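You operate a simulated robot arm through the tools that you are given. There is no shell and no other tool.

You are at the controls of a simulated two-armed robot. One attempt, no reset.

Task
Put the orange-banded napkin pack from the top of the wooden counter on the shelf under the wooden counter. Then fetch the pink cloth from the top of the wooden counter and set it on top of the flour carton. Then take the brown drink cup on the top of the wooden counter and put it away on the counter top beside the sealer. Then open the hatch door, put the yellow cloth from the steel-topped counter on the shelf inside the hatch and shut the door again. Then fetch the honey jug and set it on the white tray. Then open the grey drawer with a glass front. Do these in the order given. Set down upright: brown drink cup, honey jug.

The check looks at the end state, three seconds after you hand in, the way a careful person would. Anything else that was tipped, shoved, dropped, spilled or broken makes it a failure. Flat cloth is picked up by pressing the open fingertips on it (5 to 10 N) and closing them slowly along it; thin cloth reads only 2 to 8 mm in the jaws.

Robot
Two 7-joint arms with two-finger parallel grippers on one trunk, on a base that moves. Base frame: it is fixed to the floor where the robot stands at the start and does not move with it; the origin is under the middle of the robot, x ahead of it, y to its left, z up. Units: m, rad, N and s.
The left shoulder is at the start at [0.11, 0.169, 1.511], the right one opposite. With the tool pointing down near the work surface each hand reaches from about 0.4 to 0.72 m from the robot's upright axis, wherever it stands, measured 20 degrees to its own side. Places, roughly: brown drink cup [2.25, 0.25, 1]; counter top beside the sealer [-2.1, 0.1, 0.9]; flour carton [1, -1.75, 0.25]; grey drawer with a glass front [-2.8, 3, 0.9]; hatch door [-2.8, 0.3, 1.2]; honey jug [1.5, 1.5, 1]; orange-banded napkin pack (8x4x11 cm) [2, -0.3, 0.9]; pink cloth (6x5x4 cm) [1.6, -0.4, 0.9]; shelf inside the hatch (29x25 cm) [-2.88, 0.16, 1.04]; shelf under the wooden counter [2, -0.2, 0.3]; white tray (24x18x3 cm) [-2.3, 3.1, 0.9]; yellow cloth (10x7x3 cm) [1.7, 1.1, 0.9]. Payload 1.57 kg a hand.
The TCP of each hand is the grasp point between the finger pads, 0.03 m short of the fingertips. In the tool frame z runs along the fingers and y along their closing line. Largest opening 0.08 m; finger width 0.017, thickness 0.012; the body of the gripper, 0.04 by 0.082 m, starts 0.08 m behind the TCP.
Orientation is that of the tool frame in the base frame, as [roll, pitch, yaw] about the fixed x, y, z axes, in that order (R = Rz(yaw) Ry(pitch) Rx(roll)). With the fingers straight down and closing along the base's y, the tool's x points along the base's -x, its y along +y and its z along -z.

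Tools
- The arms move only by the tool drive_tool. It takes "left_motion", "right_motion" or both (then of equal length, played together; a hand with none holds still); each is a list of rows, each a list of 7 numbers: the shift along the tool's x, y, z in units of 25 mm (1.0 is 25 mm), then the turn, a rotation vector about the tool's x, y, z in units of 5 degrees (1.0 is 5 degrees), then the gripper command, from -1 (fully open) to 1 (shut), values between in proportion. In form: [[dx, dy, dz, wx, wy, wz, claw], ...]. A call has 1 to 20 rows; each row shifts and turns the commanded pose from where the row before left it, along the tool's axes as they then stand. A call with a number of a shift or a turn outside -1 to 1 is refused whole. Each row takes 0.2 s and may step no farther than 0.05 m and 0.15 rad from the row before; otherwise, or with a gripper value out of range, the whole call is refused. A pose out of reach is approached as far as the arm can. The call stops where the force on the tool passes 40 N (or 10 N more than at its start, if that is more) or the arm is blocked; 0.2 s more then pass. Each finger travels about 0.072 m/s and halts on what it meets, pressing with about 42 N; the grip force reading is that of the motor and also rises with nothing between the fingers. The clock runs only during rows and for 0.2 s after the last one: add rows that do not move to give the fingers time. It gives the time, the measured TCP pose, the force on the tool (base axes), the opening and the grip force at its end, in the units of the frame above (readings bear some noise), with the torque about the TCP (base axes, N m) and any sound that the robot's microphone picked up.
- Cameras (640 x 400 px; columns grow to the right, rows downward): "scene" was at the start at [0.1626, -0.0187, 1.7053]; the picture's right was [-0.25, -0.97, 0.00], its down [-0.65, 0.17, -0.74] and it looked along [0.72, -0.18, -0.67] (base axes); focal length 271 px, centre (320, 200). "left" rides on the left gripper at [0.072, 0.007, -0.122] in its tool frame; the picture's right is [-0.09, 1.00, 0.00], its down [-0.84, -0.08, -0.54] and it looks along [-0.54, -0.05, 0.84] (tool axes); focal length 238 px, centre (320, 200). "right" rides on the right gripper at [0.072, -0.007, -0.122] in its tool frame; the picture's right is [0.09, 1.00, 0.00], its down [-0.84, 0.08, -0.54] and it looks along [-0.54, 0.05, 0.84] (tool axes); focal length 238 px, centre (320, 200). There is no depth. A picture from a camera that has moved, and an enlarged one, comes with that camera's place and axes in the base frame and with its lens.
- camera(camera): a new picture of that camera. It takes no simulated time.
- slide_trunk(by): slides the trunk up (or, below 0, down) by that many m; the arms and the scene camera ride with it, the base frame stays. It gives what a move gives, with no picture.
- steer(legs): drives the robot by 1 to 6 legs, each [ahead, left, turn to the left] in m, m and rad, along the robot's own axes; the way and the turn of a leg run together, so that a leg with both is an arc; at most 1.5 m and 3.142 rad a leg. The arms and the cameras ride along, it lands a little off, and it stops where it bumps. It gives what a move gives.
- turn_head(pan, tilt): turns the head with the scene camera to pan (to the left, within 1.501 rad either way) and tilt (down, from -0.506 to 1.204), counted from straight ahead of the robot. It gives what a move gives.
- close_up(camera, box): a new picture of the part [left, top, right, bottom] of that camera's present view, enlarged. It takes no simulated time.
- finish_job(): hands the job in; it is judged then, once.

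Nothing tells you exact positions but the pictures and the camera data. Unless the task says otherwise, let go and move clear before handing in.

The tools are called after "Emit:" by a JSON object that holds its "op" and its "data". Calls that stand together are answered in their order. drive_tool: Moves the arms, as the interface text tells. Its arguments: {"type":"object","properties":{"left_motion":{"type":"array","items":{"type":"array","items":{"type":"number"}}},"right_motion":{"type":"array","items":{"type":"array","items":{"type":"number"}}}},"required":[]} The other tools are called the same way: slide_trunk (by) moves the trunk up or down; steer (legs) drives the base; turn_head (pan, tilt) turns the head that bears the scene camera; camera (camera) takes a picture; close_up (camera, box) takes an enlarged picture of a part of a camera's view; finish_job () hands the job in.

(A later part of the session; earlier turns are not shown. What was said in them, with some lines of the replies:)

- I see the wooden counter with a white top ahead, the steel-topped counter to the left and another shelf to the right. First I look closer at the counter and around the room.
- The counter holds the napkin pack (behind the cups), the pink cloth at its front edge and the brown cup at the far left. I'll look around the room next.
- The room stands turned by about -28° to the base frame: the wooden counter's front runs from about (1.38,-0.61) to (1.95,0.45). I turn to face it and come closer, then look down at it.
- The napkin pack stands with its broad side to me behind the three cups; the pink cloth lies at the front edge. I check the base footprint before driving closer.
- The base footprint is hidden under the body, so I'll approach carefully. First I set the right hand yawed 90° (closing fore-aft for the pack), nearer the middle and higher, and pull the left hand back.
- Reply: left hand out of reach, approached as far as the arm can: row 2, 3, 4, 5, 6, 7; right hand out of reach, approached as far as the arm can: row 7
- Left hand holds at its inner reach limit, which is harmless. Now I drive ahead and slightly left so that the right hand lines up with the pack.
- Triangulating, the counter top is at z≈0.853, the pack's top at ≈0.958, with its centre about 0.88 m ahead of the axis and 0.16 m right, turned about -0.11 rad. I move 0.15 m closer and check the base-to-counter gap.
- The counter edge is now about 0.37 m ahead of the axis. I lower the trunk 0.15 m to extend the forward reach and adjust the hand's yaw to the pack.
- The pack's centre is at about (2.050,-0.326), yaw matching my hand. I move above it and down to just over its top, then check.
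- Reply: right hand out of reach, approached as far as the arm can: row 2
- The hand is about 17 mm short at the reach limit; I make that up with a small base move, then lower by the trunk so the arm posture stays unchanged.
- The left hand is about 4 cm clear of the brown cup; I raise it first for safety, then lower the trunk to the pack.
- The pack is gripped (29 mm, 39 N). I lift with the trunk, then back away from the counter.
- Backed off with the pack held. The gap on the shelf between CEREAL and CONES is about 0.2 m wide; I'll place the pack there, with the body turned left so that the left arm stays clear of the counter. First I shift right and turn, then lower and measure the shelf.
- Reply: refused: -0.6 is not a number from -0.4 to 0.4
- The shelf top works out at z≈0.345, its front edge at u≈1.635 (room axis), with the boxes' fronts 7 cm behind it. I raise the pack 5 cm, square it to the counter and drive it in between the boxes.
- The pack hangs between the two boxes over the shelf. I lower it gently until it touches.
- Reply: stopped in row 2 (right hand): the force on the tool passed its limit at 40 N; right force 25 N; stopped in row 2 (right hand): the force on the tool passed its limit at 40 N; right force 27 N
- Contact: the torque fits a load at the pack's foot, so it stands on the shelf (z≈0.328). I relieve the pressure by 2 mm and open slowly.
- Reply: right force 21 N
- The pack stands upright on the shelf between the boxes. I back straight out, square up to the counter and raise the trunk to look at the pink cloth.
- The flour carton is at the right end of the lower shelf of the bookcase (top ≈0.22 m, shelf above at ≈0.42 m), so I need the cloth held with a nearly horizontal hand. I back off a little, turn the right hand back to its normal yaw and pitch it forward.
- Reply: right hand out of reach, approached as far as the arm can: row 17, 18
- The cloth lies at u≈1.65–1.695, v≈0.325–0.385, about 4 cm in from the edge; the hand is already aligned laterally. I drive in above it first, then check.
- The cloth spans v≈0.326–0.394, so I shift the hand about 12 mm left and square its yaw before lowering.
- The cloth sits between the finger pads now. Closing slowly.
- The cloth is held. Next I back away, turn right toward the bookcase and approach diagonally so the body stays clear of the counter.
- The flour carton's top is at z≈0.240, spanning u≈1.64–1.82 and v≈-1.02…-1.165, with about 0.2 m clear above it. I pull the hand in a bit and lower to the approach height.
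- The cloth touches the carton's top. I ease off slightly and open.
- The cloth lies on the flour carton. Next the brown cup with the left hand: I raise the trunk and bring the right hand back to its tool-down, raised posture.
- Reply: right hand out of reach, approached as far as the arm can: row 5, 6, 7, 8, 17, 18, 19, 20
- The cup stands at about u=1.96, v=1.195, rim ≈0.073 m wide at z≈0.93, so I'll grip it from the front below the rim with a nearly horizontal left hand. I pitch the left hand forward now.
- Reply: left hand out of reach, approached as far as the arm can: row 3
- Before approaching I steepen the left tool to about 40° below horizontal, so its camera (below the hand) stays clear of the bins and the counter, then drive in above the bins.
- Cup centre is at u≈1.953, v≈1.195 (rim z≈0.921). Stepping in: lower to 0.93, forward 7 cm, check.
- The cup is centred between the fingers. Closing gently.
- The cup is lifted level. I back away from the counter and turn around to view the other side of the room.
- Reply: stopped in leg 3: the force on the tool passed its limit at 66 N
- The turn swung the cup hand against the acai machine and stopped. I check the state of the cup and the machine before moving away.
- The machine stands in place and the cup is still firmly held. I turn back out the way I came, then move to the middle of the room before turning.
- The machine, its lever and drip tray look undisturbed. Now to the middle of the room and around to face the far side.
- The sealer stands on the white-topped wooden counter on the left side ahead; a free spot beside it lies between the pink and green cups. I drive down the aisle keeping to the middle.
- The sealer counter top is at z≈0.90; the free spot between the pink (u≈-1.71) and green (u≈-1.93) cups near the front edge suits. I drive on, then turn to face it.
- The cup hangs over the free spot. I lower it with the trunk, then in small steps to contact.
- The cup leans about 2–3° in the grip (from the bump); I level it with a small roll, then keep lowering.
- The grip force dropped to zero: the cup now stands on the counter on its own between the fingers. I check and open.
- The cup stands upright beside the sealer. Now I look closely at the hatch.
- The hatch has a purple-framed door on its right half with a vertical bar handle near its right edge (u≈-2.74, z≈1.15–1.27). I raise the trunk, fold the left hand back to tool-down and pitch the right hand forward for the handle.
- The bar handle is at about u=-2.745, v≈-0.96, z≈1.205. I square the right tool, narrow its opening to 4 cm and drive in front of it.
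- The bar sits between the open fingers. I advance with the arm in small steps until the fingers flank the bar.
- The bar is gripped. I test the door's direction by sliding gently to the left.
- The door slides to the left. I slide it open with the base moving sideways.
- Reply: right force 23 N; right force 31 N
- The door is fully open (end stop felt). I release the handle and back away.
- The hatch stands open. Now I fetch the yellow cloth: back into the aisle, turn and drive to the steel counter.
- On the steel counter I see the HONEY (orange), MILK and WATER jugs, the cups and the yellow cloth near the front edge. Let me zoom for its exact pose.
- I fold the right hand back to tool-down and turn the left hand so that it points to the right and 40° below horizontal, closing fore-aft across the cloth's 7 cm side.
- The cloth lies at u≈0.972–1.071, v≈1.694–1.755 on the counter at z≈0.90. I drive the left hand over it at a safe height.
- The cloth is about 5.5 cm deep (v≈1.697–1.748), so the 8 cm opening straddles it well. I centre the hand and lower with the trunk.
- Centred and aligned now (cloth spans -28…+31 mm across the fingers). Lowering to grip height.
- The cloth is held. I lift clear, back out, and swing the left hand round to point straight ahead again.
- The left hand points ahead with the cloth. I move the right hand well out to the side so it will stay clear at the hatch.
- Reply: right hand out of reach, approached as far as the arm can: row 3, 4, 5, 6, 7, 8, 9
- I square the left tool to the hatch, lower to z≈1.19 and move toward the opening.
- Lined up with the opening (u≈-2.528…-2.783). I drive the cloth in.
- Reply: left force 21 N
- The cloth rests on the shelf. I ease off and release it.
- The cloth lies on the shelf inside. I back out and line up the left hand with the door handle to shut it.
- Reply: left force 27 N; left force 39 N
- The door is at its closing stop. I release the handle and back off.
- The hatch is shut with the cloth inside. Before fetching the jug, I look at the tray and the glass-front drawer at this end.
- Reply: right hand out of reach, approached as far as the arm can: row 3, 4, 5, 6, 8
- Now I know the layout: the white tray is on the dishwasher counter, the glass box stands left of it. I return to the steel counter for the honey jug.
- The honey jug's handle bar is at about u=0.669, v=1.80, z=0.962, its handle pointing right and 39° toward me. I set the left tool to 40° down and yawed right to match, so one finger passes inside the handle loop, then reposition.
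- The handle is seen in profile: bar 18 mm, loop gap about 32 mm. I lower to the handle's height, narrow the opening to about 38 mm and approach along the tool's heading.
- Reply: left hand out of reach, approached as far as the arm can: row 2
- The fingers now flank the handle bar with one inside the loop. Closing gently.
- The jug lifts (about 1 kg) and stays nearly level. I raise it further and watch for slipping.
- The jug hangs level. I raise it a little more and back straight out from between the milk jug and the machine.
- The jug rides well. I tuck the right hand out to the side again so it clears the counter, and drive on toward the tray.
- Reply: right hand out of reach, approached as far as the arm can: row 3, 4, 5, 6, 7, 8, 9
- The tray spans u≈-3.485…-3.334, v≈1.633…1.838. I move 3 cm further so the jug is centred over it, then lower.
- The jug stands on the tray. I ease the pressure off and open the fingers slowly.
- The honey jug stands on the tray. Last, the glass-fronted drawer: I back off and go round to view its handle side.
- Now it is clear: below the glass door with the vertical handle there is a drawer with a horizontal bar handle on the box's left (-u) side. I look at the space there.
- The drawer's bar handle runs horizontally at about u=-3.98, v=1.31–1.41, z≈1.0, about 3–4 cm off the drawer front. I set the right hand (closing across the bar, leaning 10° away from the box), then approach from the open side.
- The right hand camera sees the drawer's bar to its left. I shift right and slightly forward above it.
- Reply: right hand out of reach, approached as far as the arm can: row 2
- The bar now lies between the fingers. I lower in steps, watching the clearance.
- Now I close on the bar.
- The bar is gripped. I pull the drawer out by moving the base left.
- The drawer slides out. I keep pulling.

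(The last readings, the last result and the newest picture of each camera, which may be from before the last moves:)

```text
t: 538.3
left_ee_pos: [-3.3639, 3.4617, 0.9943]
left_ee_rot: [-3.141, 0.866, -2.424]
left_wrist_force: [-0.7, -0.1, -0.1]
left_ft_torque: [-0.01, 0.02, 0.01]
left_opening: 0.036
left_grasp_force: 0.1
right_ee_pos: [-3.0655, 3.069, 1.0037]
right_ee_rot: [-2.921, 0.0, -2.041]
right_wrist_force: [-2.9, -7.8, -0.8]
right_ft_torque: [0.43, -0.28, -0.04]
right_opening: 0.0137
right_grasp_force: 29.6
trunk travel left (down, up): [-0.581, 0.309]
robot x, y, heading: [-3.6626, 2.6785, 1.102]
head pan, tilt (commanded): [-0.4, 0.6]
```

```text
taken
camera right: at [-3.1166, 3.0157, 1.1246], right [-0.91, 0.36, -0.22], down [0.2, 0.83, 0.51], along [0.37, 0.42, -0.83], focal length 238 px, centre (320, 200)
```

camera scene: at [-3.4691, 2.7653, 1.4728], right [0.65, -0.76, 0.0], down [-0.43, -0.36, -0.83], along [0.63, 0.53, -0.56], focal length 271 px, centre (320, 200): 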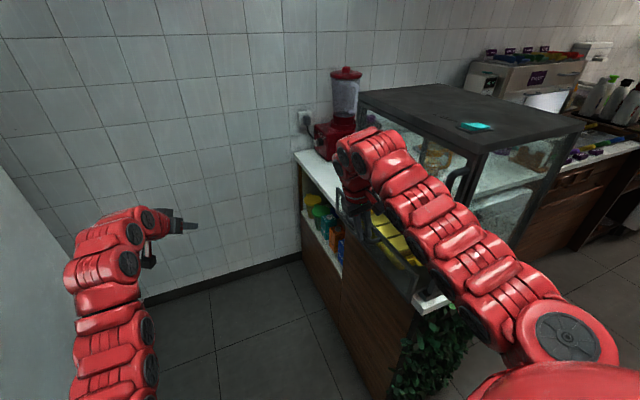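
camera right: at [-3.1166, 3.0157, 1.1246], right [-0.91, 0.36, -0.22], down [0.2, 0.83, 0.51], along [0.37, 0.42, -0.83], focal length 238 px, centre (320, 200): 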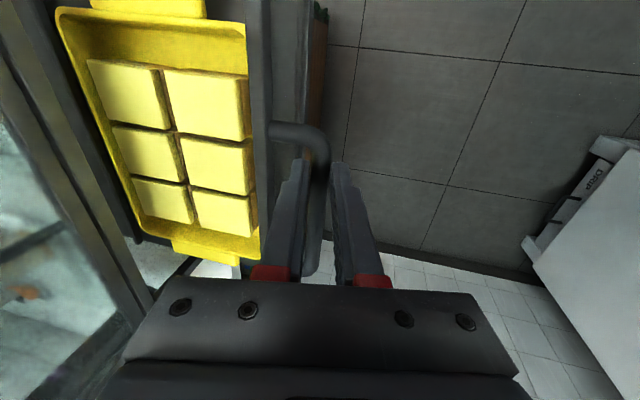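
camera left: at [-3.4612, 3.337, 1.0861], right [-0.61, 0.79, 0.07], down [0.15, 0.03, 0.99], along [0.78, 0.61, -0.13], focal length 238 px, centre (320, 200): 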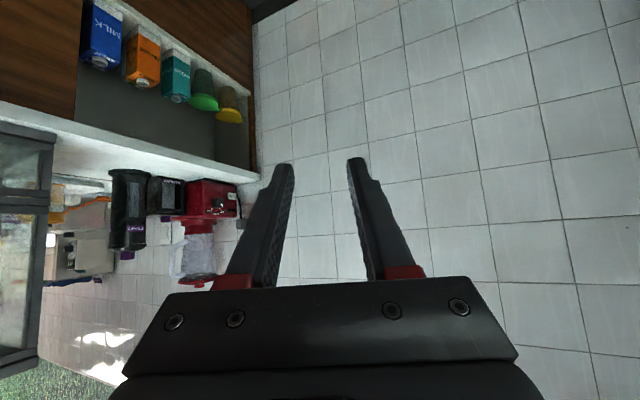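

Emit:
{"op": "steer", "data": {"legs": [[-0.002, 0.07, 0]]}}

Emit:
{"op": "camera", "data": {"camera": "right"}}

Emit:
{"op": "camera", "data": {"camera": "scene"}}

```text
t: 539.3
left_ee_pos: [-3.4277, 3.4936, 0.9939]
left_ee_rot: [-3.14, 0.864, -2.423]
left_wrist_force: [0.4, -0.3, 0.2]
left_ft_torque: [0.02, -0.03, -0.02]
left_opening: 0.0359
left_grasp_force: 0.0
right_ee_pos: [-3.1283, 3.1012, 1.0032]
right_ee_rot: [-2.918, 0.001, -2.04]
right_wrist_force: [3.7, 4.0, 5.7]
right_ft_torque: [0.81, -0.5, 0.07]
right_opening: 0.0134
right_grasp_force: 30.2
trunk travel left (down, up): [-0.581, 0.309]
robot x, y, heading: [-3.7216, 2.7108, 1.099]
head pan, tilt (commanded): [-0.4, 0.6]
```

```text
taken
camera right: at [-3.1796, 3.0468, 1.1247], right [-0.91, 0.36, -0.22], down [0.2, 0.83, 0.51], along [0.37, 0.42, -0.83], focal length 238 px, centre (320, 200)
```

right: 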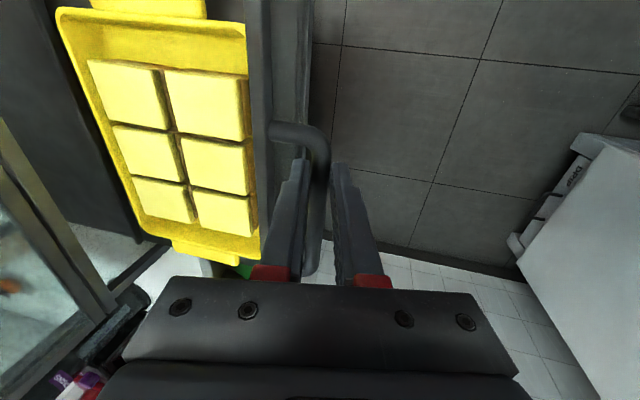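

```text
taken
camera scene: at [-3.6195, 2.8397, 1.4728], right [0.65, -0.76, 0.0], down [-0.43, -0.37, -0.83], along [0.63, 0.53, -0.56], focal length 271 px, centre (320, 200)
```

scene: 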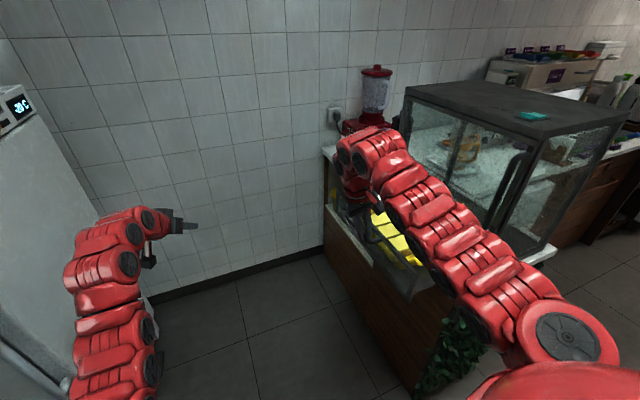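

The drawer is about 22 cm out with no stop yet. The left arm is getting near the fridge, so I pull further with the right arm only.

Emit:
{"op": "drive_tool", "data": {"right_motion": [[0, 0.78, -0.178, 0, 0, 0, 0.9], [0, 0.78, -0.178, 0, 0, 0, 0.9], [0, 0.78, -0.178, 0, 0, 0, 0.9], [0, 0, 0, 0, 0, 0, 0.9]]}}

Emit:
{"op": "camera", "data": {"camera": "right"}}

```text
t: 540.0
left_ee_pos: [-3.4275, 3.4877, 0.9974]
left_ee_rot: [-3.141, 0.869, -2.429]
left_wrist_force: [1.0, 0.0, 0.3]
left_ft_torque: [0.03, -0.02, 0.02]
left_opening: 0.0362
left_grasp_force: 0.0
right_ee_pos: [-3.1516, 3.1124, 1.0034]
right_ee_rot: [-2.905, 0.008, -2.06]
right_wrist_force: [-4.4, -11.6, 20.9]
right_ft_torque: [-0.74, 0.07, 0.27]
right_opening: 0.0134
right_grasp_force: 30.2
right hand out of reach, approached as far as the arm can: row 1, 2, 3
trunk travel left (down, up): [-0.581, 0.309]
robot x, y, heading: [-3.7222, 2.7063, 1.101]
head pan, tilt (commanded): [-0.4, 0.6]
stopped in row 3 (right hand): the force on the tool passed its limit at 51 N (the readings are from after the stop); the commanded pose is now the measured one
```

```text
taken
camera right: at [-3.206, 3.0597, 1.1235], right [-0.9, 0.37, -0.24], down [0.21, 0.83, 0.52], along [0.39, 0.41, -0.82], focal length 238 px, centre (320, 200)
```

right: 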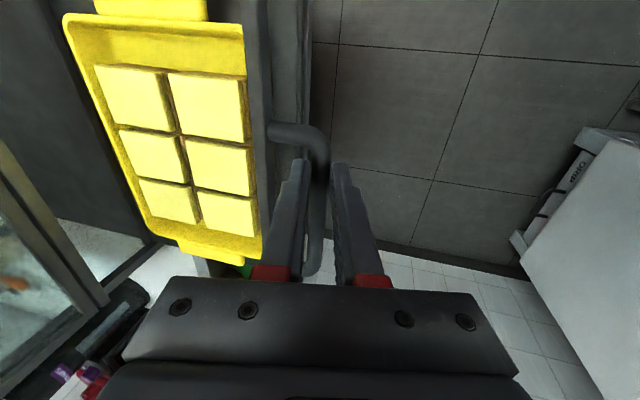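

Emit:
{"op": "drive_tool", "data": {"right_motion": [[0, 0, 0, 0, 0, 0, 0.9], [0, 0, 0, 0, 0, 0, 0.9]]}}

Emit:
{"op": "close_up", "data": {"camera": "scene", "box": [280, 70, 600, 330]}}

```text
t: 540.6
left_ee_pos: [-3.4285, 3.4888, 0.9964]
left_ee_rot: [3.141, 0.871, -2.425]
left_wrist_force: [-1.3, -0.2, 0.4]
left_ft_torque: [-0.01, 0.02, -0.01]
left_opening: 0.0361
left_grasp_force: 0.1
right_ee_pos: [-3.1534, 3.1134, 1.004]
right_ee_rot: [-2.907, 0.01, -2.058]
right_wrist_force: [-3.9, -14.4, 25.1]
right_ft_torque: [-0.94, 0.14, 0.31]
right_opening: 0.0135
right_grasp_force: 29.7
trunk travel left (down, up): [-0.581, 0.309]
robot x, y, heading: [-3.7229, 2.709, 1.103]
head pan, tilt (commanded): [-0.4, 0.6]
```

```text
1.54 times, centred on (440, 200) of scene
camera zoom: at [-3.6222, 2.8342, 1.4735], right [0.64, -0.76, 0.0], down [-0.43, -0.36, -0.83], along [0.63, 0.53, -0.56], focal length 416 px, centre (135, 200)
```

zoom: 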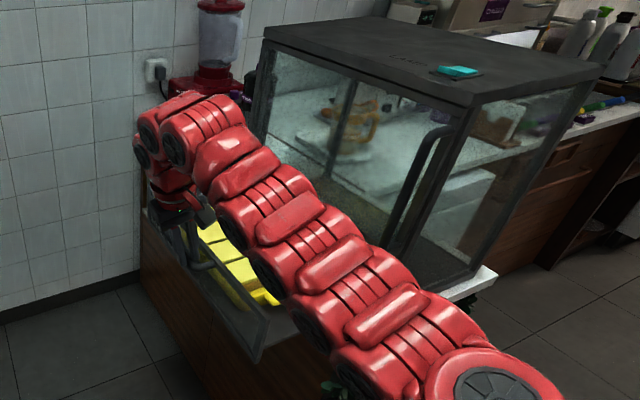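

Emit:
{"op": "slide_trunk", "data": {"by": 0.005}}

Emit:
{"op": "steer", "data": {"legs": [[0.0, 0.03, 0]]}}

Emit:
{"op": "camera", "data": {"camera": "right"}}

```text
t: 541.1
left_ee_pos: [-3.4281, 3.4899, 1.0025]
left_ee_rot: [3.141, 0.867, -2.425]
left_wrist_force: [-0.4, 0.0, -1.1]
left_ft_torque: [-0.03, 0.0, 0.0]
left_opening: 0.036
left_grasp_force: 0.1
right_ee_pos: [-3.1524, 3.1175, 1.0087]
right_ee_rot: [-2.904, 0.018, -2.055]
right_wrist_force: [-5.9, -1.2, 23.7]
right_ft_torque: [0.88, 1.95, -0.14]
right_opening: 0.0022
right_grasp_force: 22.3
trunk travel left (down, up): [-0.586, 0.304]
robot x, y, heading: [-3.7254, 2.7077, 1.1]
head pan, tilt (commanded): [-0.4, 0.6]
```

```text
t: 542.0
left_ee_pos: [-3.45, 3.5047, 1.0001]
left_ee_rot: [3.141, 0.866, -2.43]
left_wrist_force: [-0.5, -0.3, 0.3]
left_ft_torque: [0.01, 0.01, -0.01]
left_opening: 0.0362
left_grasp_force: 0.0
right_ee_pos: [-3.1783, 3.1289, 1.0044]
right_ee_rot: [-2.908, 0.006, -2.056]
right_wrist_force: [-0.9, -0.9, -0.5]
right_ft_torque: [-0.01, 0.02, -0.04]
right_opening: 0.004
right_grasp_force: 0.0
trunk travel left (down, up): [-0.586, 0.304]
robot x, y, heading: [-3.7526, 2.722, 1.1]
head pan, tilt (commanded): [-0.4, 0.6]
```

```text
taken
camera right: at [-3.2301, 3.0765, 1.1251], right [-0.9, 0.37, -0.23], down [0.21, 0.83, 0.51], along [0.38, 0.41, -0.83], focal length 238 px, centre (320, 200)
```

right: 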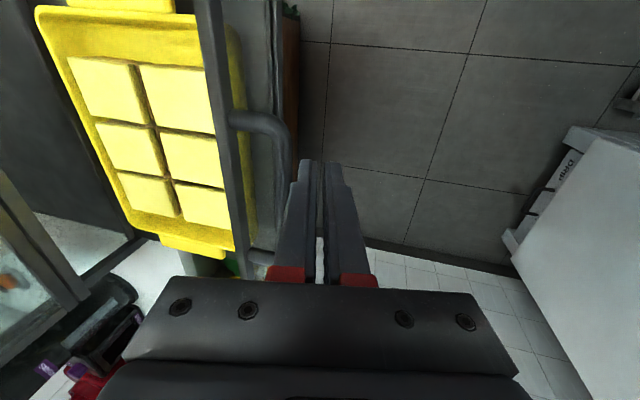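

The fingers slipped off after about 25 cm of opening. I check clearances to see whether the drawer can come further.

Emit:
{"op": "turn_head", "data": {"pan": 0.5, "tilt": 0.6}}

Emit:
{"op": "camera", "data": {"camera": "scene"}}

Emit:
{"op": "turn_head", "data": {"pan": -0.4, "tilt": 0.8}}

Emit:
{"op": "camera", "data": {"camera": "scene"}}

```text
t: 543.1
left_ee_pos: [-3.4505, 3.5047, 0.9982]
left_ee_rot: [-3.141, 0.866, -2.427]
left_wrist_force: [0.4, 0.0, 0.0]
left_ft_torque: [0.01, 0.01, -0.01]
left_opening: 0.0361
left_grasp_force: 0.2
right_ee_pos: [-3.1767, 3.1288, 1.0049]
right_ee_rot: [-2.907, 0.005, -2.055]
right_wrist_force: [-0.1, 0.5, -0.7]
right_ft_torque: [0.02, -0.01, 0.0]
right_opening: 0.004
right_grasp_force: 0.0
trunk travel left (down, up): [-0.586, 0.304]
robot x, y, heading: [-3.7507, 2.7229, 1.098]
head pan, tilt (commanded): [0.499, 0.6]
```

```text
taken
camera scene: at [-3.7146, 2.8833, 1.4777], right [1.0, 0.03, 0.0], down [0.02, -0.56, -0.82], along [-0.02, 0.82, -0.57], focal length 271 px, centre (320, 200)
```

scene: 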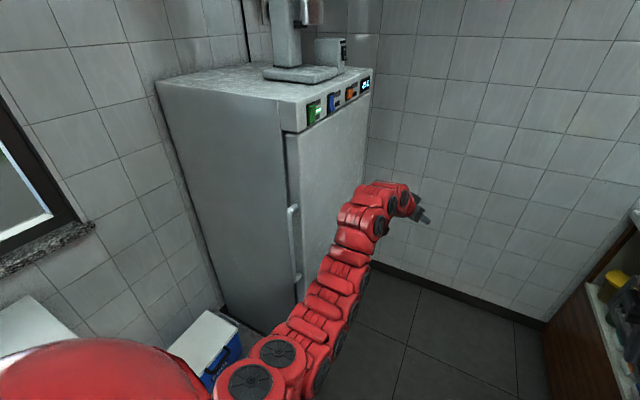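

```text
t: 544.4
left_ee_pos: [-3.4504, 3.5054, 0.9996]
left_ee_rot: [3.141, 0.865, -2.426]
left_wrist_force: [-0.5, 0.9, 0.1]
left_ft_torque: [0.01, 0.02, -0.02]
left_opening: 0.0362
left_grasp_force: 0.0
right_ee_pos: [-3.178, 3.1297, 1.0047]
right_ee_rot: [-2.906, 0.005, -2.057]
right_wrist_force: [0.8, 0.3, -0.6]
right_ft_torque: [-0.01, -0.03, -0.03]
right_opening: 0.004
right_grasp_force: 0.1
trunk travel left (down, up): [-0.586, 0.304]
robot x, y, heading: [-3.7496, 2.724, 1.101]
head pan, tilt (commanded): [-0.4, 0.799]
```

```text
taken
camera scene: at [-3.6506, 2.847, 1.4609], right [0.64, -0.76, 0.0], down [-0.55, -0.46, -0.7], along [0.53, 0.45, -0.72], focal length 271 px, centre (320, 200)
```

scene: 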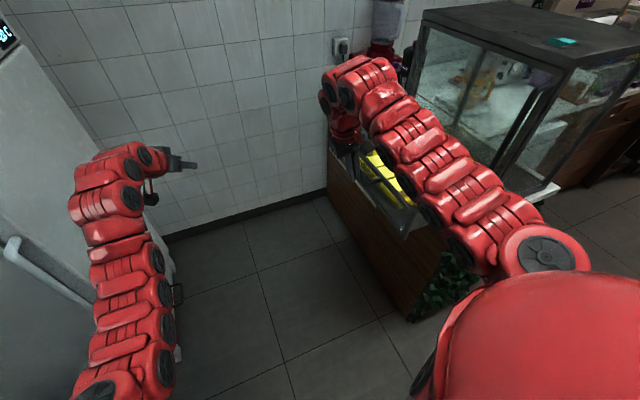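

Emit:
{"op": "drive_tool", "data": {"left_motion": [[-0.241, -0.927, 0.287, 0, 0, 0, 0.1], [-0.241, -0.927, 0.287, 0, 0, 0, 0.1], [-0.241, -0.927, 0.287, 0, 0, 0, 0.1], [-0.241, -0.927, 0.287, 0, 0, 0, 0.1], [-0.241, -0.927, 0.287, 0, 0, 0, 0.1]]}}

Emit:
{"op": "slide_trunk", "data": {"by": 0.06}}

Emit:
{"op": "camera", "data": {"camera": "scene"}}

Emit:
{"op": "camera", "data": {"camera": "right"}}

```text
t: 545.5
left_ee_pos: [-3.3401, 3.4483, 0.9988]
left_ee_rot: [-3.141, 0.866, -2.428]
left_wrist_force: [0.1, 0.5, 0.6]
left_ft_torque: [0.01, 0.05, 0.02]
left_opening: 0.0361
left_grasp_force: 0.1
right_ee_pos: [-3.1781, 3.1285, 1.0041]
right_ee_rot: [-2.908, 0.005, -2.059]
right_wrist_force: [-0.3, 0.5, -0.3]
right_ft_torque: [0.0, 0.0, 0.01]
right_opening: 0.0041
right_grasp_force: 0.0
trunk travel left (down, up): [-0.586, 0.304]
robot x, y, heading: [-3.7502, 2.7181, 1.095]
head pan, tilt (commanded): [-0.4, 0.799]
```

```text
t: 546.5
left_ee_pos: [-3.3398, 3.4491, 1.0579]
left_ee_rot: [3.141, 0.866, -2.427]
left_wrist_force: [-0.1, -0.3, 0.1]
left_ft_torque: [0.0, 0.0, 0.0]
left_opening: 0.0363
left_grasp_force: 0.1
right_ee_pos: [-3.1787, 3.1293, 1.065]
right_ee_rot: [-2.909, 0.007, -2.056]
right_wrist_force: [-0.7, 0.1, -0.3]
right_ft_torque: [-0.01, -0.01, 0.04]
right_opening: 0.0041
right_grasp_force: 0.0
trunk travel left (down, up): [-0.646, 0.244]
robot x, y, heading: [-3.7506, 2.7215, 1.099]
head pan, tilt (commanded): [-0.4, 0.799]
```

```text
taken
camera scene: at [-3.6503, 2.847, 1.5208], right [0.64, -0.77, 0.0], down [-0.55, -0.46, -0.7], along [0.53, 0.45, -0.72], focal length 271 px, centre (320, 200)
```

scene: 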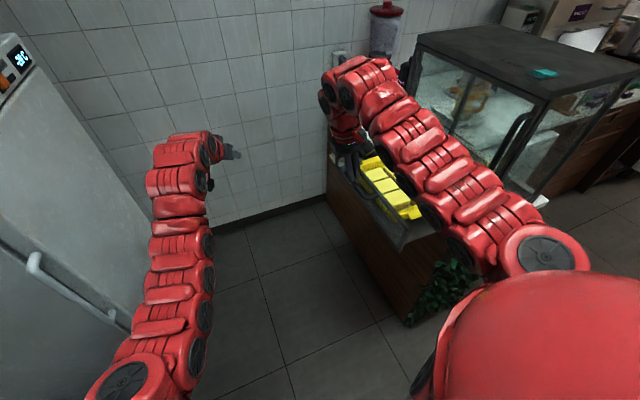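

```text
taken
camera right: at [-3.2305, 3.0768, 1.1853], right [-0.9, 0.37, -0.23], down [0.21, 0.83, 0.51], along [0.38, 0.41, -0.83], focal length 238 px, centre (320, 200)
```

right: 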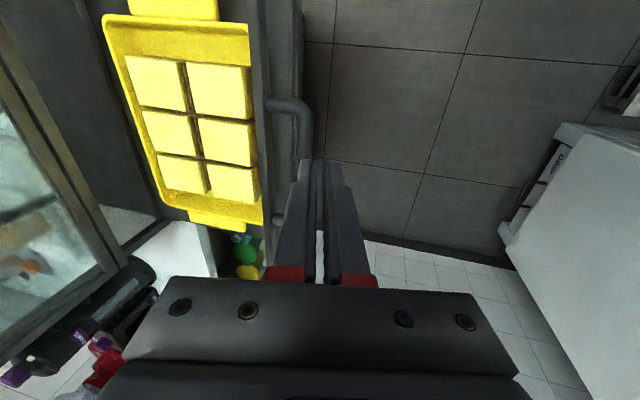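

The left arm is clear of the fridge now. I re-grip the bar and pull further.

Emit:
{"op": "drive_tool", "data": {"right_motion": [[0, 0, 0, 0, 0, 0, 0.4], [0, 0, 0, 0, 0, 0, 0.2], [0, 0, 0, 0, 0, 0, 0.15], [0, 0, 0, 0, 0, 0, 0.15]]}}

Emit:
{"op": "steer", "data": {"legs": [[0.0, -0.029, 0]]}}

Emit:
{"op": "close_up", "data": {"camera": "right", "box": [180, 40, 420, 270]}}

```text
t: 547.5
left_ee_pos: [-3.3404, 3.4497, 1.0592]
left_ee_rot: [-3.141, 0.866, -2.425]
left_wrist_force: [0.5, 0.2, 0.2]
left_ft_torque: [0.04, 0.01, 0.04]
left_opening: 0.0361
left_grasp_force: 0.1
right_ee_pos: [-3.1788, 3.1296, 1.0645]
right_ee_rot: [-2.906, 0.004, -2.056]
right_wrist_force: [-0.1, 0.0, 0.9]
right_ft_torque: [0.02, -0.01, -0.03]
right_opening: 0.0342
right_grasp_force: 0.1
trunk travel left (down, up): [-0.646, 0.244]
robot x, y, heading: [-3.7498, 2.7244, 1.101]
head pan, tilt (commanded): [-0.4, 0.799]
```

```text
t: 548.4
left_ee_pos: [-3.3166, 3.4367, 1.0594]
left_ee_rot: [-3.139, 0.866, -2.425]
left_wrist_force: [0.3, -0.2, 0.1]
left_ft_torque: [-0.04, -0.01, -0.01]
left_opening: 0.036
left_grasp_force: 0.0
right_ee_pos: [-3.1546, 3.117, 1.0652]
right_ee_rot: [-2.907, 0.005, -2.056]
right_wrist_force: [0.1, 0.0, 0.1]
right_ft_torque: [-0.05, -0.07, -0.03]
right_opening: 0.0339
right_grasp_force: 0.0
trunk travel left (down, up): [-0.646, 0.244]
robot x, y, heading: [-3.7248, 2.7072, 1.1]
head pan, tilt (commanded): [-0.4, 0.799]
```

```text
1.74 times, centred on (300, 155) of right
camera zoom: at [-3.2069, 3.0646, 1.1859], right [-0.9, 0.37, -0.23], down [0.21, 0.83, 0.51], along [0.38, 0.41, -0.83], focal length 414 px, centre (355, 278)
```

zoom: 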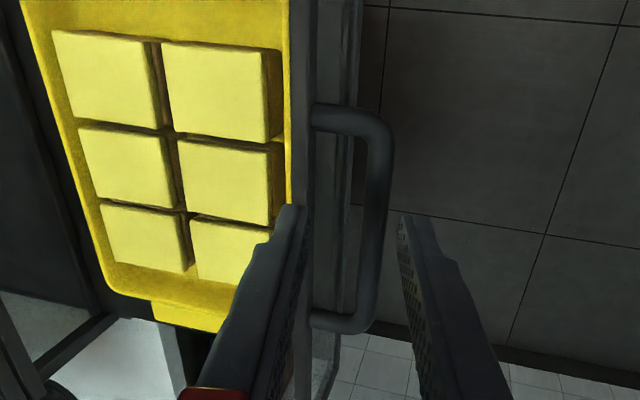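

Emit:
{"op": "slide_trunk", "data": {"by": -0.045}}

Emit:
{"op": "close_up", "data": {"camera": "right", "box": [180, 40, 420, 270]}}

```text
t: 549.3
left_ee_pos: [-3.3163, 3.4361, 1.0143]
left_ee_rot: [-3.14, 0.866, -2.423]
left_wrist_force: [0.1, 0.3, 0.4]
left_ft_torque: [0.0, -0.02, -0.02]
left_opening: 0.0359
left_grasp_force: 0.0
right_ee_pos: [-3.1532, 3.1179, 1.0198]
right_ee_rot: [-2.909, 0.005, -2.056]
right_wrist_force: [-0.4, -0.4, 0.3]
right_ft_torque: [0.0, 0.0, 0.01]
right_opening: 0.0339
right_grasp_force: 0.0
trunk travel left (down, up): [-0.601, 0.289]
robot x, y, heading: [-3.7257, 2.7048, 1.096]
head pan, tilt (commanded): [-0.4, 0.799]
```

```text
1.74 times, centred on (300, 155) of right
camera zoom: at [-3.2062, 3.064, 1.1408], right [-0.9, 0.37, -0.23], down [0.21, 0.83, 0.51], along [0.38, 0.41, -0.83], focal length 414 px, centre (355, 278)
```

zoom: 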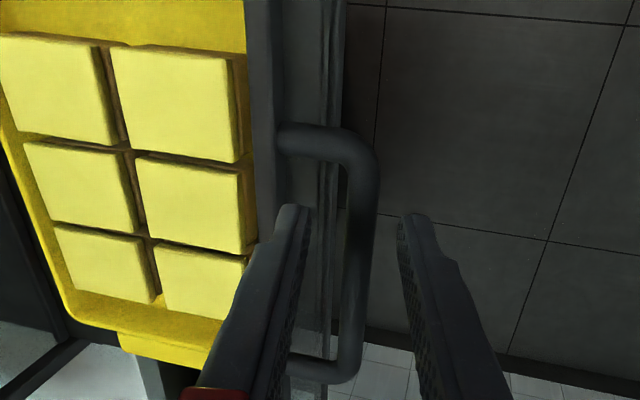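

Emit:
{"op": "slide_trunk", "data": {"by": -0.022}}

Emit:
{"op": "drive_tool", "data": {"right_motion": [[0, 0, 0, 0, 0, 0, 0.4], [0, 0, 0, 0, 0, 0, 0.55], [0, 0, 0, 0, 0, 0, 0.7], [0, 0, 0, 0, 0, 0, 0.85], [0, 0, 0, 0, 0, 0, 1], [0, 0, 0, 0, 0, 0, 1]]}}

Emit:
{"op": "close_up", "data": {"camera": "right", "box": [180, 40, 420, 270]}}

```text
t: 549.9
left_ee_pos: [-3.3159, 3.4361, 0.9922]
left_ee_rot: [-3.14, 0.865, -2.426]
left_wrist_force: [0.1, -0.7, 0.4]
left_ft_torque: [-0.02, 0.0, -0.01]
left_opening: 0.0362
left_grasp_force: 0.0
right_ee_pos: [-3.1519, 3.1173, 0.9977]
right_ee_rot: [-2.907, 0.005, -2.056]
right_wrist_force: [-0.4, -0.8, 0.0]
right_ft_torque: [0.02, 0.0, -0.01]
right_opening: 0.034
right_grasp_force: 0.1
trunk travel left (down, up): [-0.579, 0.311]
robot x, y, heading: [-3.7227, 2.708, 1.1]
head pan, tilt (commanded): [-0.4, 0.799]
```

```text
t: 551.3
left_ee_pos: [-3.3137, 3.435, 0.9913]
left_ee_rot: [3.139, 0.864, -2.428]
left_wrist_force: [-0.7, 0.4, 0.6]
left_ft_torque: [0.03, -0.01, 0.01]
left_opening: 0.036
left_grasp_force: 0.1
right_ee_pos: [-3.1508, 3.1154, 0.9989]
right_ee_rot: [-2.908, 0.007, -2.058]
right_wrist_force: [12.2, -2.9, 8.6]
right_ft_torque: [-0.47, -0.16, 0.42]
right_opening: 0.0138
right_grasp_force: 30.1
trunk travel left (down, up): [-0.579, 0.311]
robot x, y, heading: [-3.7219, 2.7071, 1.099]
head pan, tilt (commanded): [-0.4, 0.799]
```

```text
1.74 times, centred on (300, 155) of right
camera zoom: at [-3.204, 3.0629, 1.1186], right [-0.9, 0.37, -0.23], down [0.21, 0.83, 0.51], along [0.38, 0.41, -0.83], focal length 414 px, centre (355, 278)
```

zoom: 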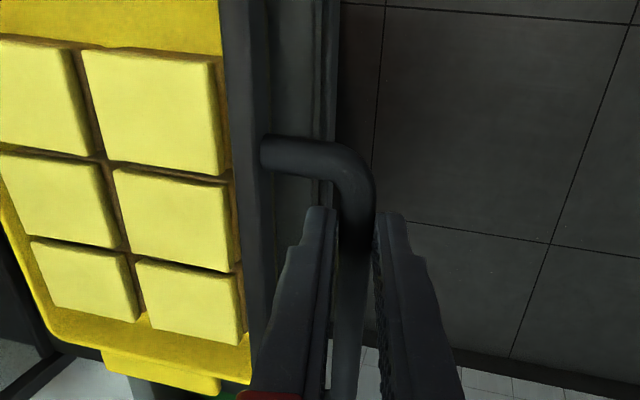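

Emit:
{"op": "steer", "data": {"legs": [[0.0, 0.012, 0]]}}

Emit:
{"op": "drive_tool", "data": {"right_motion": [[0, 0, 0, 0, 0, 0, 1], [0, 0, 0, 0, 0, 0, 1]]}}

```text
t: 552.2
left_ee_pos: [-3.3213, 3.4404, 0.9904]
left_ee_rot: [-3.141, 0.863, -2.43]
left_wrist_force: [0.3, 0.1, -0.1]
left_ft_torque: [-0.01, -0.02, -0.01]
left_opening: 0.036
left_grasp_force: 0.0
right_ee_pos: [-3.1508, 3.1161, 0.9974]
right_ee_rot: [-2.899, 0.009, -2.074]
right_wrist_force: [8.3, -2.5, -8.0]
right_ft_torque: [-0.54, 0.03, 0.32]
right_opening: 0.0142
right_grasp_force: 30.7
trunk travel left (down, up): [-0.579, 0.311]
robot x, y, heading: [-3.732, 2.7154, 1.095]
head pan, tilt (commanded): [-0.4, 0.799]
stopped in leg 1: the force on the tool passed its limit at 46 N (the readings are from after the stop); the commanded pose is now the measured one
```

```text
t: 552.8
left_ee_pos: [-3.32, 3.4387, 0.991]
left_ee_rot: [3.139, 0.864, -2.43]
left_wrist_force: [-0.2, 0.3, 0.0]
left_ft_torque: [0.04, 0.04, 0.0]
left_opening: 0.0363
left_grasp_force: 0.0
right_ee_pos: [-3.1514, 3.116, 0.9985]
right_ee_rot: [-2.899, 0.008, -2.07]
right_wrist_force: [8.2, -5.5, -10.2]
right_ft_torque: [-0.66, 0.05, 0.38]
right_opening: 0.014
right_grasp_force: 30.5
trunk travel left (down, up): [-0.579, 0.311]
robot x, y, heading: [-3.7306, 2.7126, 1.1]
head pan, tilt (commanded): [-0.4, 0.799]
```

The drawer is at its stop, fully open. I relax, release the bar and lift the hand straight up.

Emit:
{"op": "drive_tool", "data": {"right_motion": [[0, -0.2, 0.05, 0, 0, 0, 1], [0, 0, 0, 0, 0, 0, 0.7], [0, 0, 0, 0, 0, 0, 0.5], [0, 0, 0, 0, 0, 0, 0.3], [0, 0, 0, 0, 0, 0, 0.15], [0, 0, 0, 0, 0, 0, 0.15]]}}

Emit:
{"op": "close_up", "data": {"camera": "right", "box": [180, 40, 420, 270]}}

```text
t: 554.2
left_ee_pos: [-3.3218, 3.4391, 0.9909]
left_ee_rot: [-3.141, 0.865, -2.428]
left_wrist_force: [0.4, -0.8, -0.3]
left_ft_torque: [0.03, -0.02, -0.02]
left_opening: 0.036
left_grasp_force: 0.1
right_ee_pos: [-3.1486, 3.115, 0.9997]
right_ee_rot: [-2.897, 0.011, -2.069]
right_wrist_force: [-0.1, -0.5, 0.1]
right_ft_torque: [0.02, 0.0, 0.01]
right_opening: 0.0339
right_grasp_force: 0.1
trunk travel left (down, up): [-0.579, 0.311]
robot x, y, heading: [-3.7345, 2.7144, 1.095]
head pan, tilt (commanded): [-0.4, 0.799]
```

```text
1.74 times, centred on (300, 155) of right
camera zoom: at [-3.2039, 3.062, 1.1191], right [-0.89, 0.38, -0.24], down [0.22, 0.83, 0.52], along [0.4, 0.41, -0.82], focal length 414 px, centre (355, 278)
```

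zoom: 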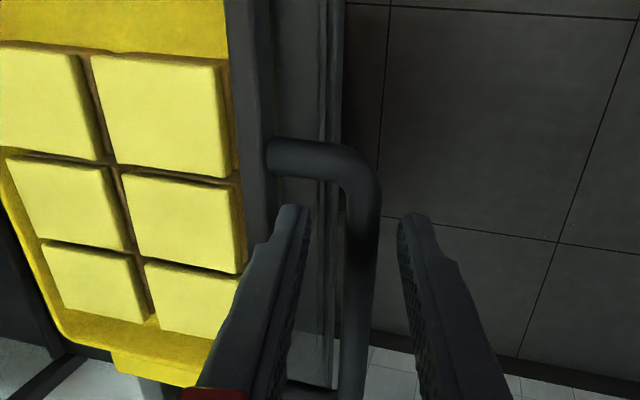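

Emit:
{"op": "drive_tool", "data": {"right_motion": [[0, 0.1, -0.6, 0, 0, 0, 0.1], [0, 0.05, -0.8, 0, 0, 0, 0.1], [0, 0, -0.8, 0, 0, 0, 0.1], [0, 0, -0.8, 0, 0, 0, 0.1]]}}

Emit:
{"op": "close_up", "data": {"camera": "right", "box": [180, 40, 420, 270]}}

```text
t: 555.2
left_ee_pos: [-3.3206, 3.4389, 0.9915]
left_ee_rot: [-3.14, 0.866, -2.427]
left_wrist_force: [0.4, 0.4, 0.0]
left_ft_torque: [-0.01, 0.0, 0.0]
left_opening: 0.0361
left_grasp_force: 0.1
right_ee_pos: [-3.1408, 3.1466, 1.018]
right_ee_rot: [-2.899, 0.011, -2.072]
right_wrist_force: [0.1, -0.9, -0.5]
right_ft_torque: [0.02, -0.03, 0.02]
right_opening: 0.0361
right_grasp_force: 0.1
right hand out of reach, approached as far as the arm can: row 1, 2, 3, 4
trunk travel left (down, up): [-0.579, 0.311]
robot x, y, heading: [-3.7321, 2.7164, 1.095]
head pan, tilt (commanded): [-0.4, 0.799]
```

```text
1.74 times, centred on (300, 155) of right
camera zoom: at [-3.1959, 3.0941, 1.1379], right [-0.89, 0.39, -0.24], down [0.22, 0.83, 0.52], along [0.4, 0.41, -0.82], focal length 414 px, centre (355, 278)
```

zoom: 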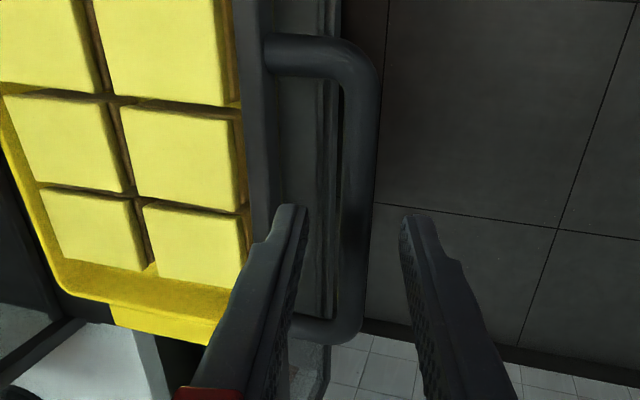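

Emit:
{"op": "slide_trunk", "data": {"by": 0.08}}

Emit:
{"op": "camera", "data": {"camera": "right"}}

Emit:
{"op": "camera", "data": {"camera": "scene"}}

```text
t: 556.4
left_ee_pos: [-3.3219, 3.4389, 1.0717]
left_ee_rot: [-3.141, 0.864, -2.426]
left_wrist_force: [-0.1, 0.8, 0.5]
left_ft_torque: [0.01, -0.01, 0.05]
left_opening: 0.0357
left_grasp_force: 0.1
right_ee_pos: [-3.1405, 3.146, 1.0985]
right_ee_rot: [-2.898, 0.011, -2.069]
right_wrist_force: [-0.8, 0.1, -0.6]
right_ft_torque: [-0.01, 0.01, 0.01]
right_opening: 0.036
right_grasp_force: 0.1
trunk travel left (down, up): [-0.659, 0.231]
robot x, y, heading: [-3.7319, 2.7103, 1.1]
head pan, tilt (commanded): [-0.4, 0.799]
```

```text
taken
camera right: at [-3.1957, 3.094, 1.2178], right [-0.89, 0.38, -0.24], down [0.22, 0.83, 0.52], along [0.4, 0.41, -0.82], focal length 238 px, centre (320, 200)
```

right: 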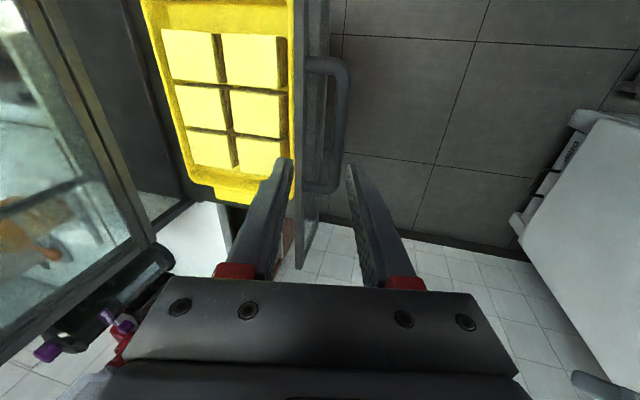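

```text
taken
camera scene: at [-3.6329, 2.8382, 1.5338], right [0.64, -0.77, 0.0], down [-0.55, -0.46, -0.7], along [0.53, 0.45, -0.72], focal length 271 px, centre (320, 200)
```

scene: 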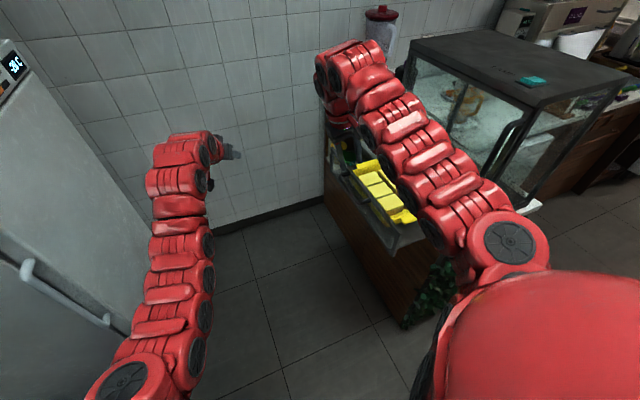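

Emit:
{"op": "slide_trunk", "data": {"by": 0.06}}

Emit:
{"op": "steer", "data": {"legs": [[-0.6, -0.05, 0]]}}

Emit:
{"op": "turn_head", "data": {"pan": -0.4, "tilt": 0.5}}

Emit:
{"op": "camera", "data": {"camera": "scene"}}

Emit:
{"op": "close_up", "data": {"camera": "scene", "box": [240, 60, 460, 260]}}

```text
t: 557.4
left_ee_pos: [-3.3219, 3.4402, 1.1314]
left_ee_rot: [-3.141, 0.867, -2.426]
left_wrist_force: [-0.1, 0.3, 0.1]
left_ft_torque: [-0.01, -0.01, 0.0]
left_opening: 0.0359
left_grasp_force: 0.0
right_ee_pos: [-3.1419, 3.1465, 1.1592]
right_ee_rot: [-2.898, 0.012, -2.071]
right_wrist_force: [0.1, 0.0, -1.3]
right_ft_torque: [0.01, -0.01, 0.02]
right_opening: 0.0357
right_grasp_force: 0.1
trunk travel left (down, up): [-0.719, 0.171]
robot x, y, heading: [-3.7343, 2.7128, 1.094]
head pan, tilt (commanded): [-0.4, 0.799]
```

```text
t: 560.9
left_ee_pos: [-3.5642, 2.8708, 1.1303]
left_ee_rot: [3.14, 0.865, -2.416]
left_wrist_force: [1.1, 0.8, -0.5]
left_ft_torque: [0.01, 0.0, 0.0]
left_opening: 0.0357
left_grasp_force: 0.1
right_ee_pos: [-3.3779, 2.5811, 1.1573]
right_ee_rot: [-2.899, 0.012, -2.06]
right_wrist_force: [-0.2, 1.4, -0.5]
right_ft_torque: [0.01, 0.03, 0.01]
right_opening: 0.0362
right_grasp_force: 0.0
trunk travel left (down, up): [-0.719, 0.171]
robot x, y, heading: [-3.9691, 2.1416, 1.107]
head pan, tilt (commanded): [-0.4, 0.799]
```

```text
t: 561.6
left_ee_pos: [-3.5639, 2.8704, 1.1309]
left_ee_rot: [-3.141, 0.864, -2.418]
left_wrist_force: [-1.0, -0.6, -0.4]
left_ft_torque: [0.0, 0.0, 0.0]
left_opening: 0.036
left_grasp_force: 0.1
right_ee_pos: [-3.3787, 2.5796, 1.1578]
right_ee_rot: [-2.899, 0.013, -2.058]
right_wrist_force: [0.6, -1.1, 0.2]
right_ft_torque: [0.01, -0.03, -0.01]
right_opening: 0.0358
right_grasp_force: 0.1
trunk travel left (down, up): [-0.719, 0.171]
robot x, y, heading: [-3.9623, 2.142, 1.109]
head pan, tilt (commanded): [-0.4, 0.499]
```

```text
taken
camera scene: at [-3.86, 2.273, 1.6197], right [0.65, -0.76, 0.0], down [-0.36, -0.31, -0.88], along [0.67, 0.57, -0.48], focal length 271 px, centre (320, 200)
```

scene: 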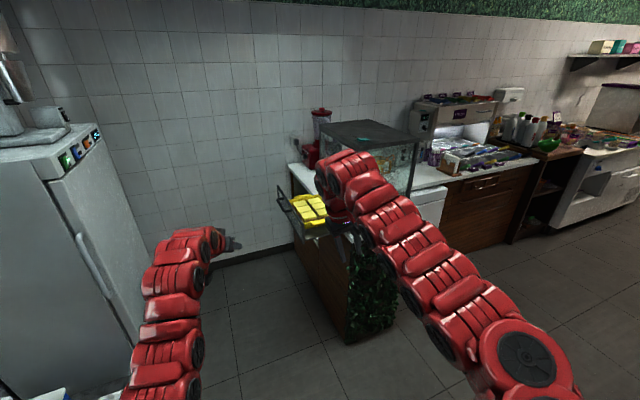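

```text
2.00 times, centred on (350, 160) of scene
camera zoom: at [-3.86, 2.273, 1.6197], right [0.65, -0.76, 0.0], down [-0.36, -0.31, -0.88], along [0.67, 0.57, -0.48], focal length 541 px, centre (260, 280)
```

zoom: 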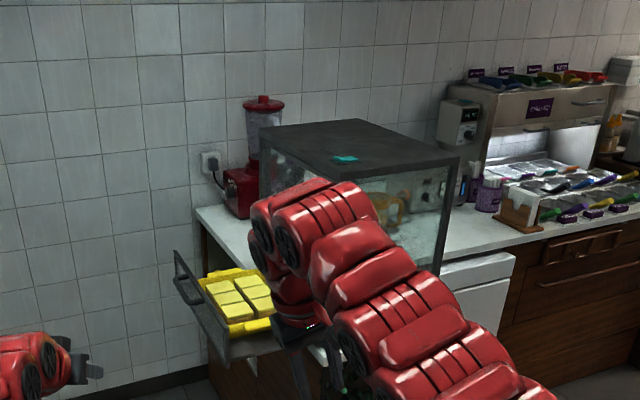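

The drawer stands fully open with its contents undisturbed. I take one last look at the hatch and the sealer counter before handing in.

Emit:
{"op": "steer", "data": {"legs": [[-0.1, -0.35, 0]]}}

Emit:
{"op": "steer", "data": {"legs": [[0, 0, -1.57]]}}

Emit:
{"op": "turn_head", "data": {"pan": -0.7, "tilt": 0.45}}

Emit:
{"op": "camera", "data": {"camera": "scene"}}

Emit:
{"op": "turn_head", "data": {"pan": 0.9, "tilt": 0.45}}

Emit:
{"op": "camera", "data": {"camera": "scene"}}

```text
t: 564.0
left_ee_pos: [-3.2907, 2.6225, 1.1319]
left_ee_rot: [-3.141, 0.865, -2.417]
left_wrist_force: [-0.1, -0.5, 1.1]
left_ft_torque: [-0.01, -0.02, 0.0]
left_opening: 0.0359
left_grasp_force: 0.0
right_ee_pos: [-3.1064, 2.3326, 1.1582]
right_ee_rot: [-2.895, 0.013, -2.06]
right_wrist_force: [0.3, 0.1, 0.3]
right_ft_torque: [-0.01, -0.02, 0.0]
right_opening: 0.036
right_grasp_force: 0.0
trunk travel left (down, up): [-0.719, 0.171]
robot x, y, heading: [-3.6915, 1.8961, 1.108]
head pan, tilt (commanded): [-0.4, 0.499]
```

```text
t: 568.2
left_ee_pos: [-2.9605, 1.4922, 1.1314]
left_ee_rot: [-3.141, 0.864, 2.298]
left_wrist_force: [-0.2, 0.1, 0.3]
left_ft_torque: [0.01, -0.03, 0.04]
left_opening: 0.0362
left_grasp_force: 0.0
right_ee_pos: [-3.2495, 1.3058, 1.1578]
right_ee_rot: [-2.899, 0.013, 2.657]
right_wrist_force: [0.6, -0.6, 0.5]
right_ft_torque: [-0.01, -0.03, 0.01]
right_opening: 0.036
right_grasp_force: 0.0
trunk travel left (down, up): [-0.719, 0.171]
robot x, y, heading: [-3.6936, 1.8907, -0.457]
head pan, tilt (commanded): [-0.4, 0.499]
```

```text
t: 569.0
left_ee_pos: [-2.9592, 1.4919, 1.1319]
left_ee_rot: [-3.141, 0.862, 2.298]
left_wrist_force: [0.4, 0.2, -1.0]
left_ft_torque: [-0.01, -0.01, 0.01]
left_opening: 0.0358
left_grasp_force: 0.0
right_ee_pos: [-3.2499, 1.3075, 1.1577]
right_ee_rot: [-2.9, 0.011, 2.656]
right_wrist_force: [-0.7, -1.0, -0.4]
right_ft_torque: [-0.01, 0.01, 0.02]
right_opening: 0.0362
right_grasp_force: 0.2
trunk travel left (down, up): [-0.719, 0.171]
robot x, y, heading: [-3.6927, 1.8904, -0.463]
head pan, tilt (commanded): [-0.7, 0.45]
```

```text
taken
camera scene: at [-3.5823, 1.7742, 1.6243], right [-0.92, -0.4, 0.0], down [-0.17, 0.4, -0.9], along [0.36, -0.82, -0.44], focal length 271 px, centre (320, 200)
```

scene: 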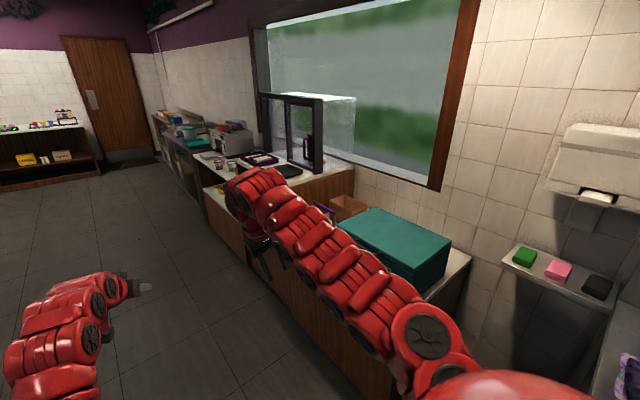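

```text
t: 570.7
left_ee_pos: [-2.9603, 1.4924, 1.1323]
left_ee_rot: [3.141, 0.865, 2.299]
left_wrist_force: [0.1, -0.2, 0.6]
left_ft_torque: [-0.01, 0.02, -0.03]
left_opening: 0.0359
left_grasp_force: 0.0
right_ee_pos: [-3.2498, 1.3078, 1.1562]
right_ee_rot: [-2.899, 0.013, 2.657]
right_wrist_force: [-0.5, 0.1, 0.0]
right_ft_torque: [0.02, 0.01, 0.02]
right_opening: 0.0361
right_grasp_force: 0.1
trunk travel left (down, up): [-0.719, 0.171]
robot x, y, heading: [-3.6883, 1.8903, -0.461]
head pan, tilt (commanded): [0.901, 0.45]
```

```text
taken
camera scene: at [-3.5361, 1.8976, 1.6243], right [0.43, -0.9, 0.0], down [-0.39, -0.19, -0.9], along [0.81, 0.38, -0.44], focal length 271 px, centre (320, 200)
```

scene: 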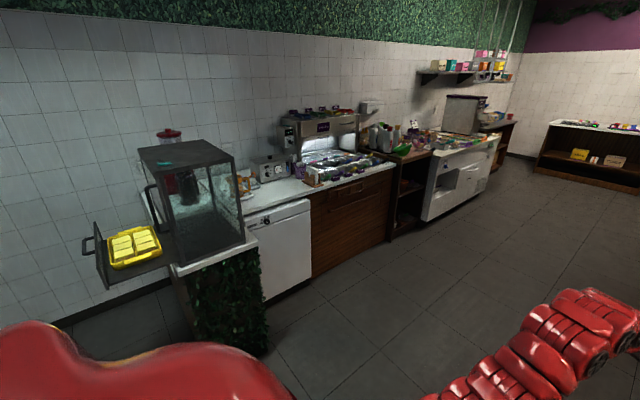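

Emit:
{"op": "turn_head", "data": {"pan": -0.6, "tilt": 0.4}}

Emit:
{"op": "close_up", "data": {"camera": "scene", "box": [190, 90, 370, 220]}}

Emit:
{"op": "turn_head", "data": {"pan": 0.9, "tilt": 0.45}}

Emit:
{"op": "close_up", "data": {"camera": "scene", "box": [70, 110, 330, 300]}}

```text
t: 572.3
left_ee_pos: [-2.9602, 1.492, 1.1314]
left_ee_rot: [-3.141, 0.865, 2.297]
left_wrist_force: [0.5, -0.2, 0.6]
left_ft_torque: [-0.02, 0.03, 0.03]
left_opening: 0.036
left_grasp_force: 0.0
right_ee_pos: [-3.2504, 1.3072, 1.1575]
right_ee_rot: [-2.897, 0.013, 2.656]
right_wrist_force: [0.5, 0.4, 0.4]
right_ft_torque: [-0.01, -0.02, 0.02]
right_opening: 0.0359
right_grasp_force: 0.0
trunk travel left (down, up): [-0.719, 0.171]
robot x, y, heading: [-3.6956, 1.8936, -0.458]
head pan, tilt (commanded): [-0.6, 0.4]
```

```text
3.08 times, centred on (280, 155) of scene
camera zoom: at [-3.5738, 1.7776, 1.6289], right [-0.87, -0.49, 0.0], down [-0.19, 0.34, -0.92], along [0.45, -0.8, -0.39], focal length 833 px, centre (443, 338)
```

zoom: 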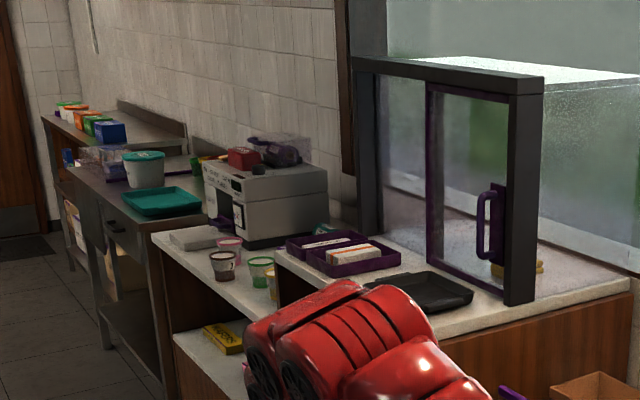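

```text
t: 573.9
left_ee_pos: [-2.9603, 1.492, 1.1308]
left_ee_rot: [3.141, 0.865, 2.298]
left_wrist_force: [-1.2, -0.1, -1.1]
left_ft_torque: [0.04, 0.01, 0.02]
left_opening: 0.0359
left_grasp_force: 0.2
right_ee_pos: [-3.2502, 1.3064, 1.1589]
right_ee_rot: [-2.901, 0.012, 2.658]
right_wrist_force: [0.1, -0.5, 0.6]
right_ft_torque: [0.01, 0.03, -0.01]
right_opening: 0.036
right_grasp_force: 0.1
trunk travel left (down, up): [-0.719, 0.171]
robot x, y, heading: [-3.6894, 1.8923, -0.464]
head pan, tilt (commanded): [0.901, 0.45]
```

```text
2.11 times, centred on (200, 205) of scene
camera zoom: at [-3.5361, 1.8976, 1.6243], right [0.43, -0.9, 0.0], down [-0.39, -0.19, -0.9], along [0.81, 0.38, -0.44], focal length 570 px, centre (573, 190)
```

zoom: 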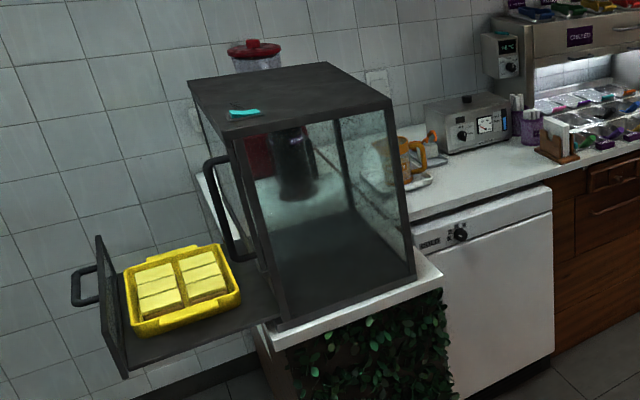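

All six items look right. The cup is upright beside the sealer, the hatch is shut with the yellow cloth inside, the honey jug is upright on the white tray and the drawer is fully open; the napkin pack and pink cloth were in place when I last saw them. Handing in.

Emit:
{"op": "finish_job", "data": {}}

```text
The job is handed in.
```

The job is handed in, with all six steps done in the order given. The check result hasn't come back yet.

- **Napkin pack:** it stands upright on the shelf under the wooden counter, between the CEREAL and CONES boxes.
- **Pink cloth:** it lies on top of the flour carton.
- **Brown drink cup:** it stands upright on the counter beside the sealer, between two of the paper cups.
- **Hatch and yellow cloth:** the cloth is on the shelf inside, and the sliding door is shut again.
- **Honey jug:** it stands upright on the white tray.
- **Grey drawer with a glass front:** it is open to its stop, about 25 cm, and its contents look undisturbed.

**Acai machine bumped:** while I was turning with the brown cup, that hand struck the acai machine hard enough to trip the force stop. I checked it close up afterwards. The machine, its lever and drip tray looked in place, and the cup stayed firmly held.

The last look around showed nothing else out of place, though I did not go back to re-check the napkin pack or pink cloth up close.
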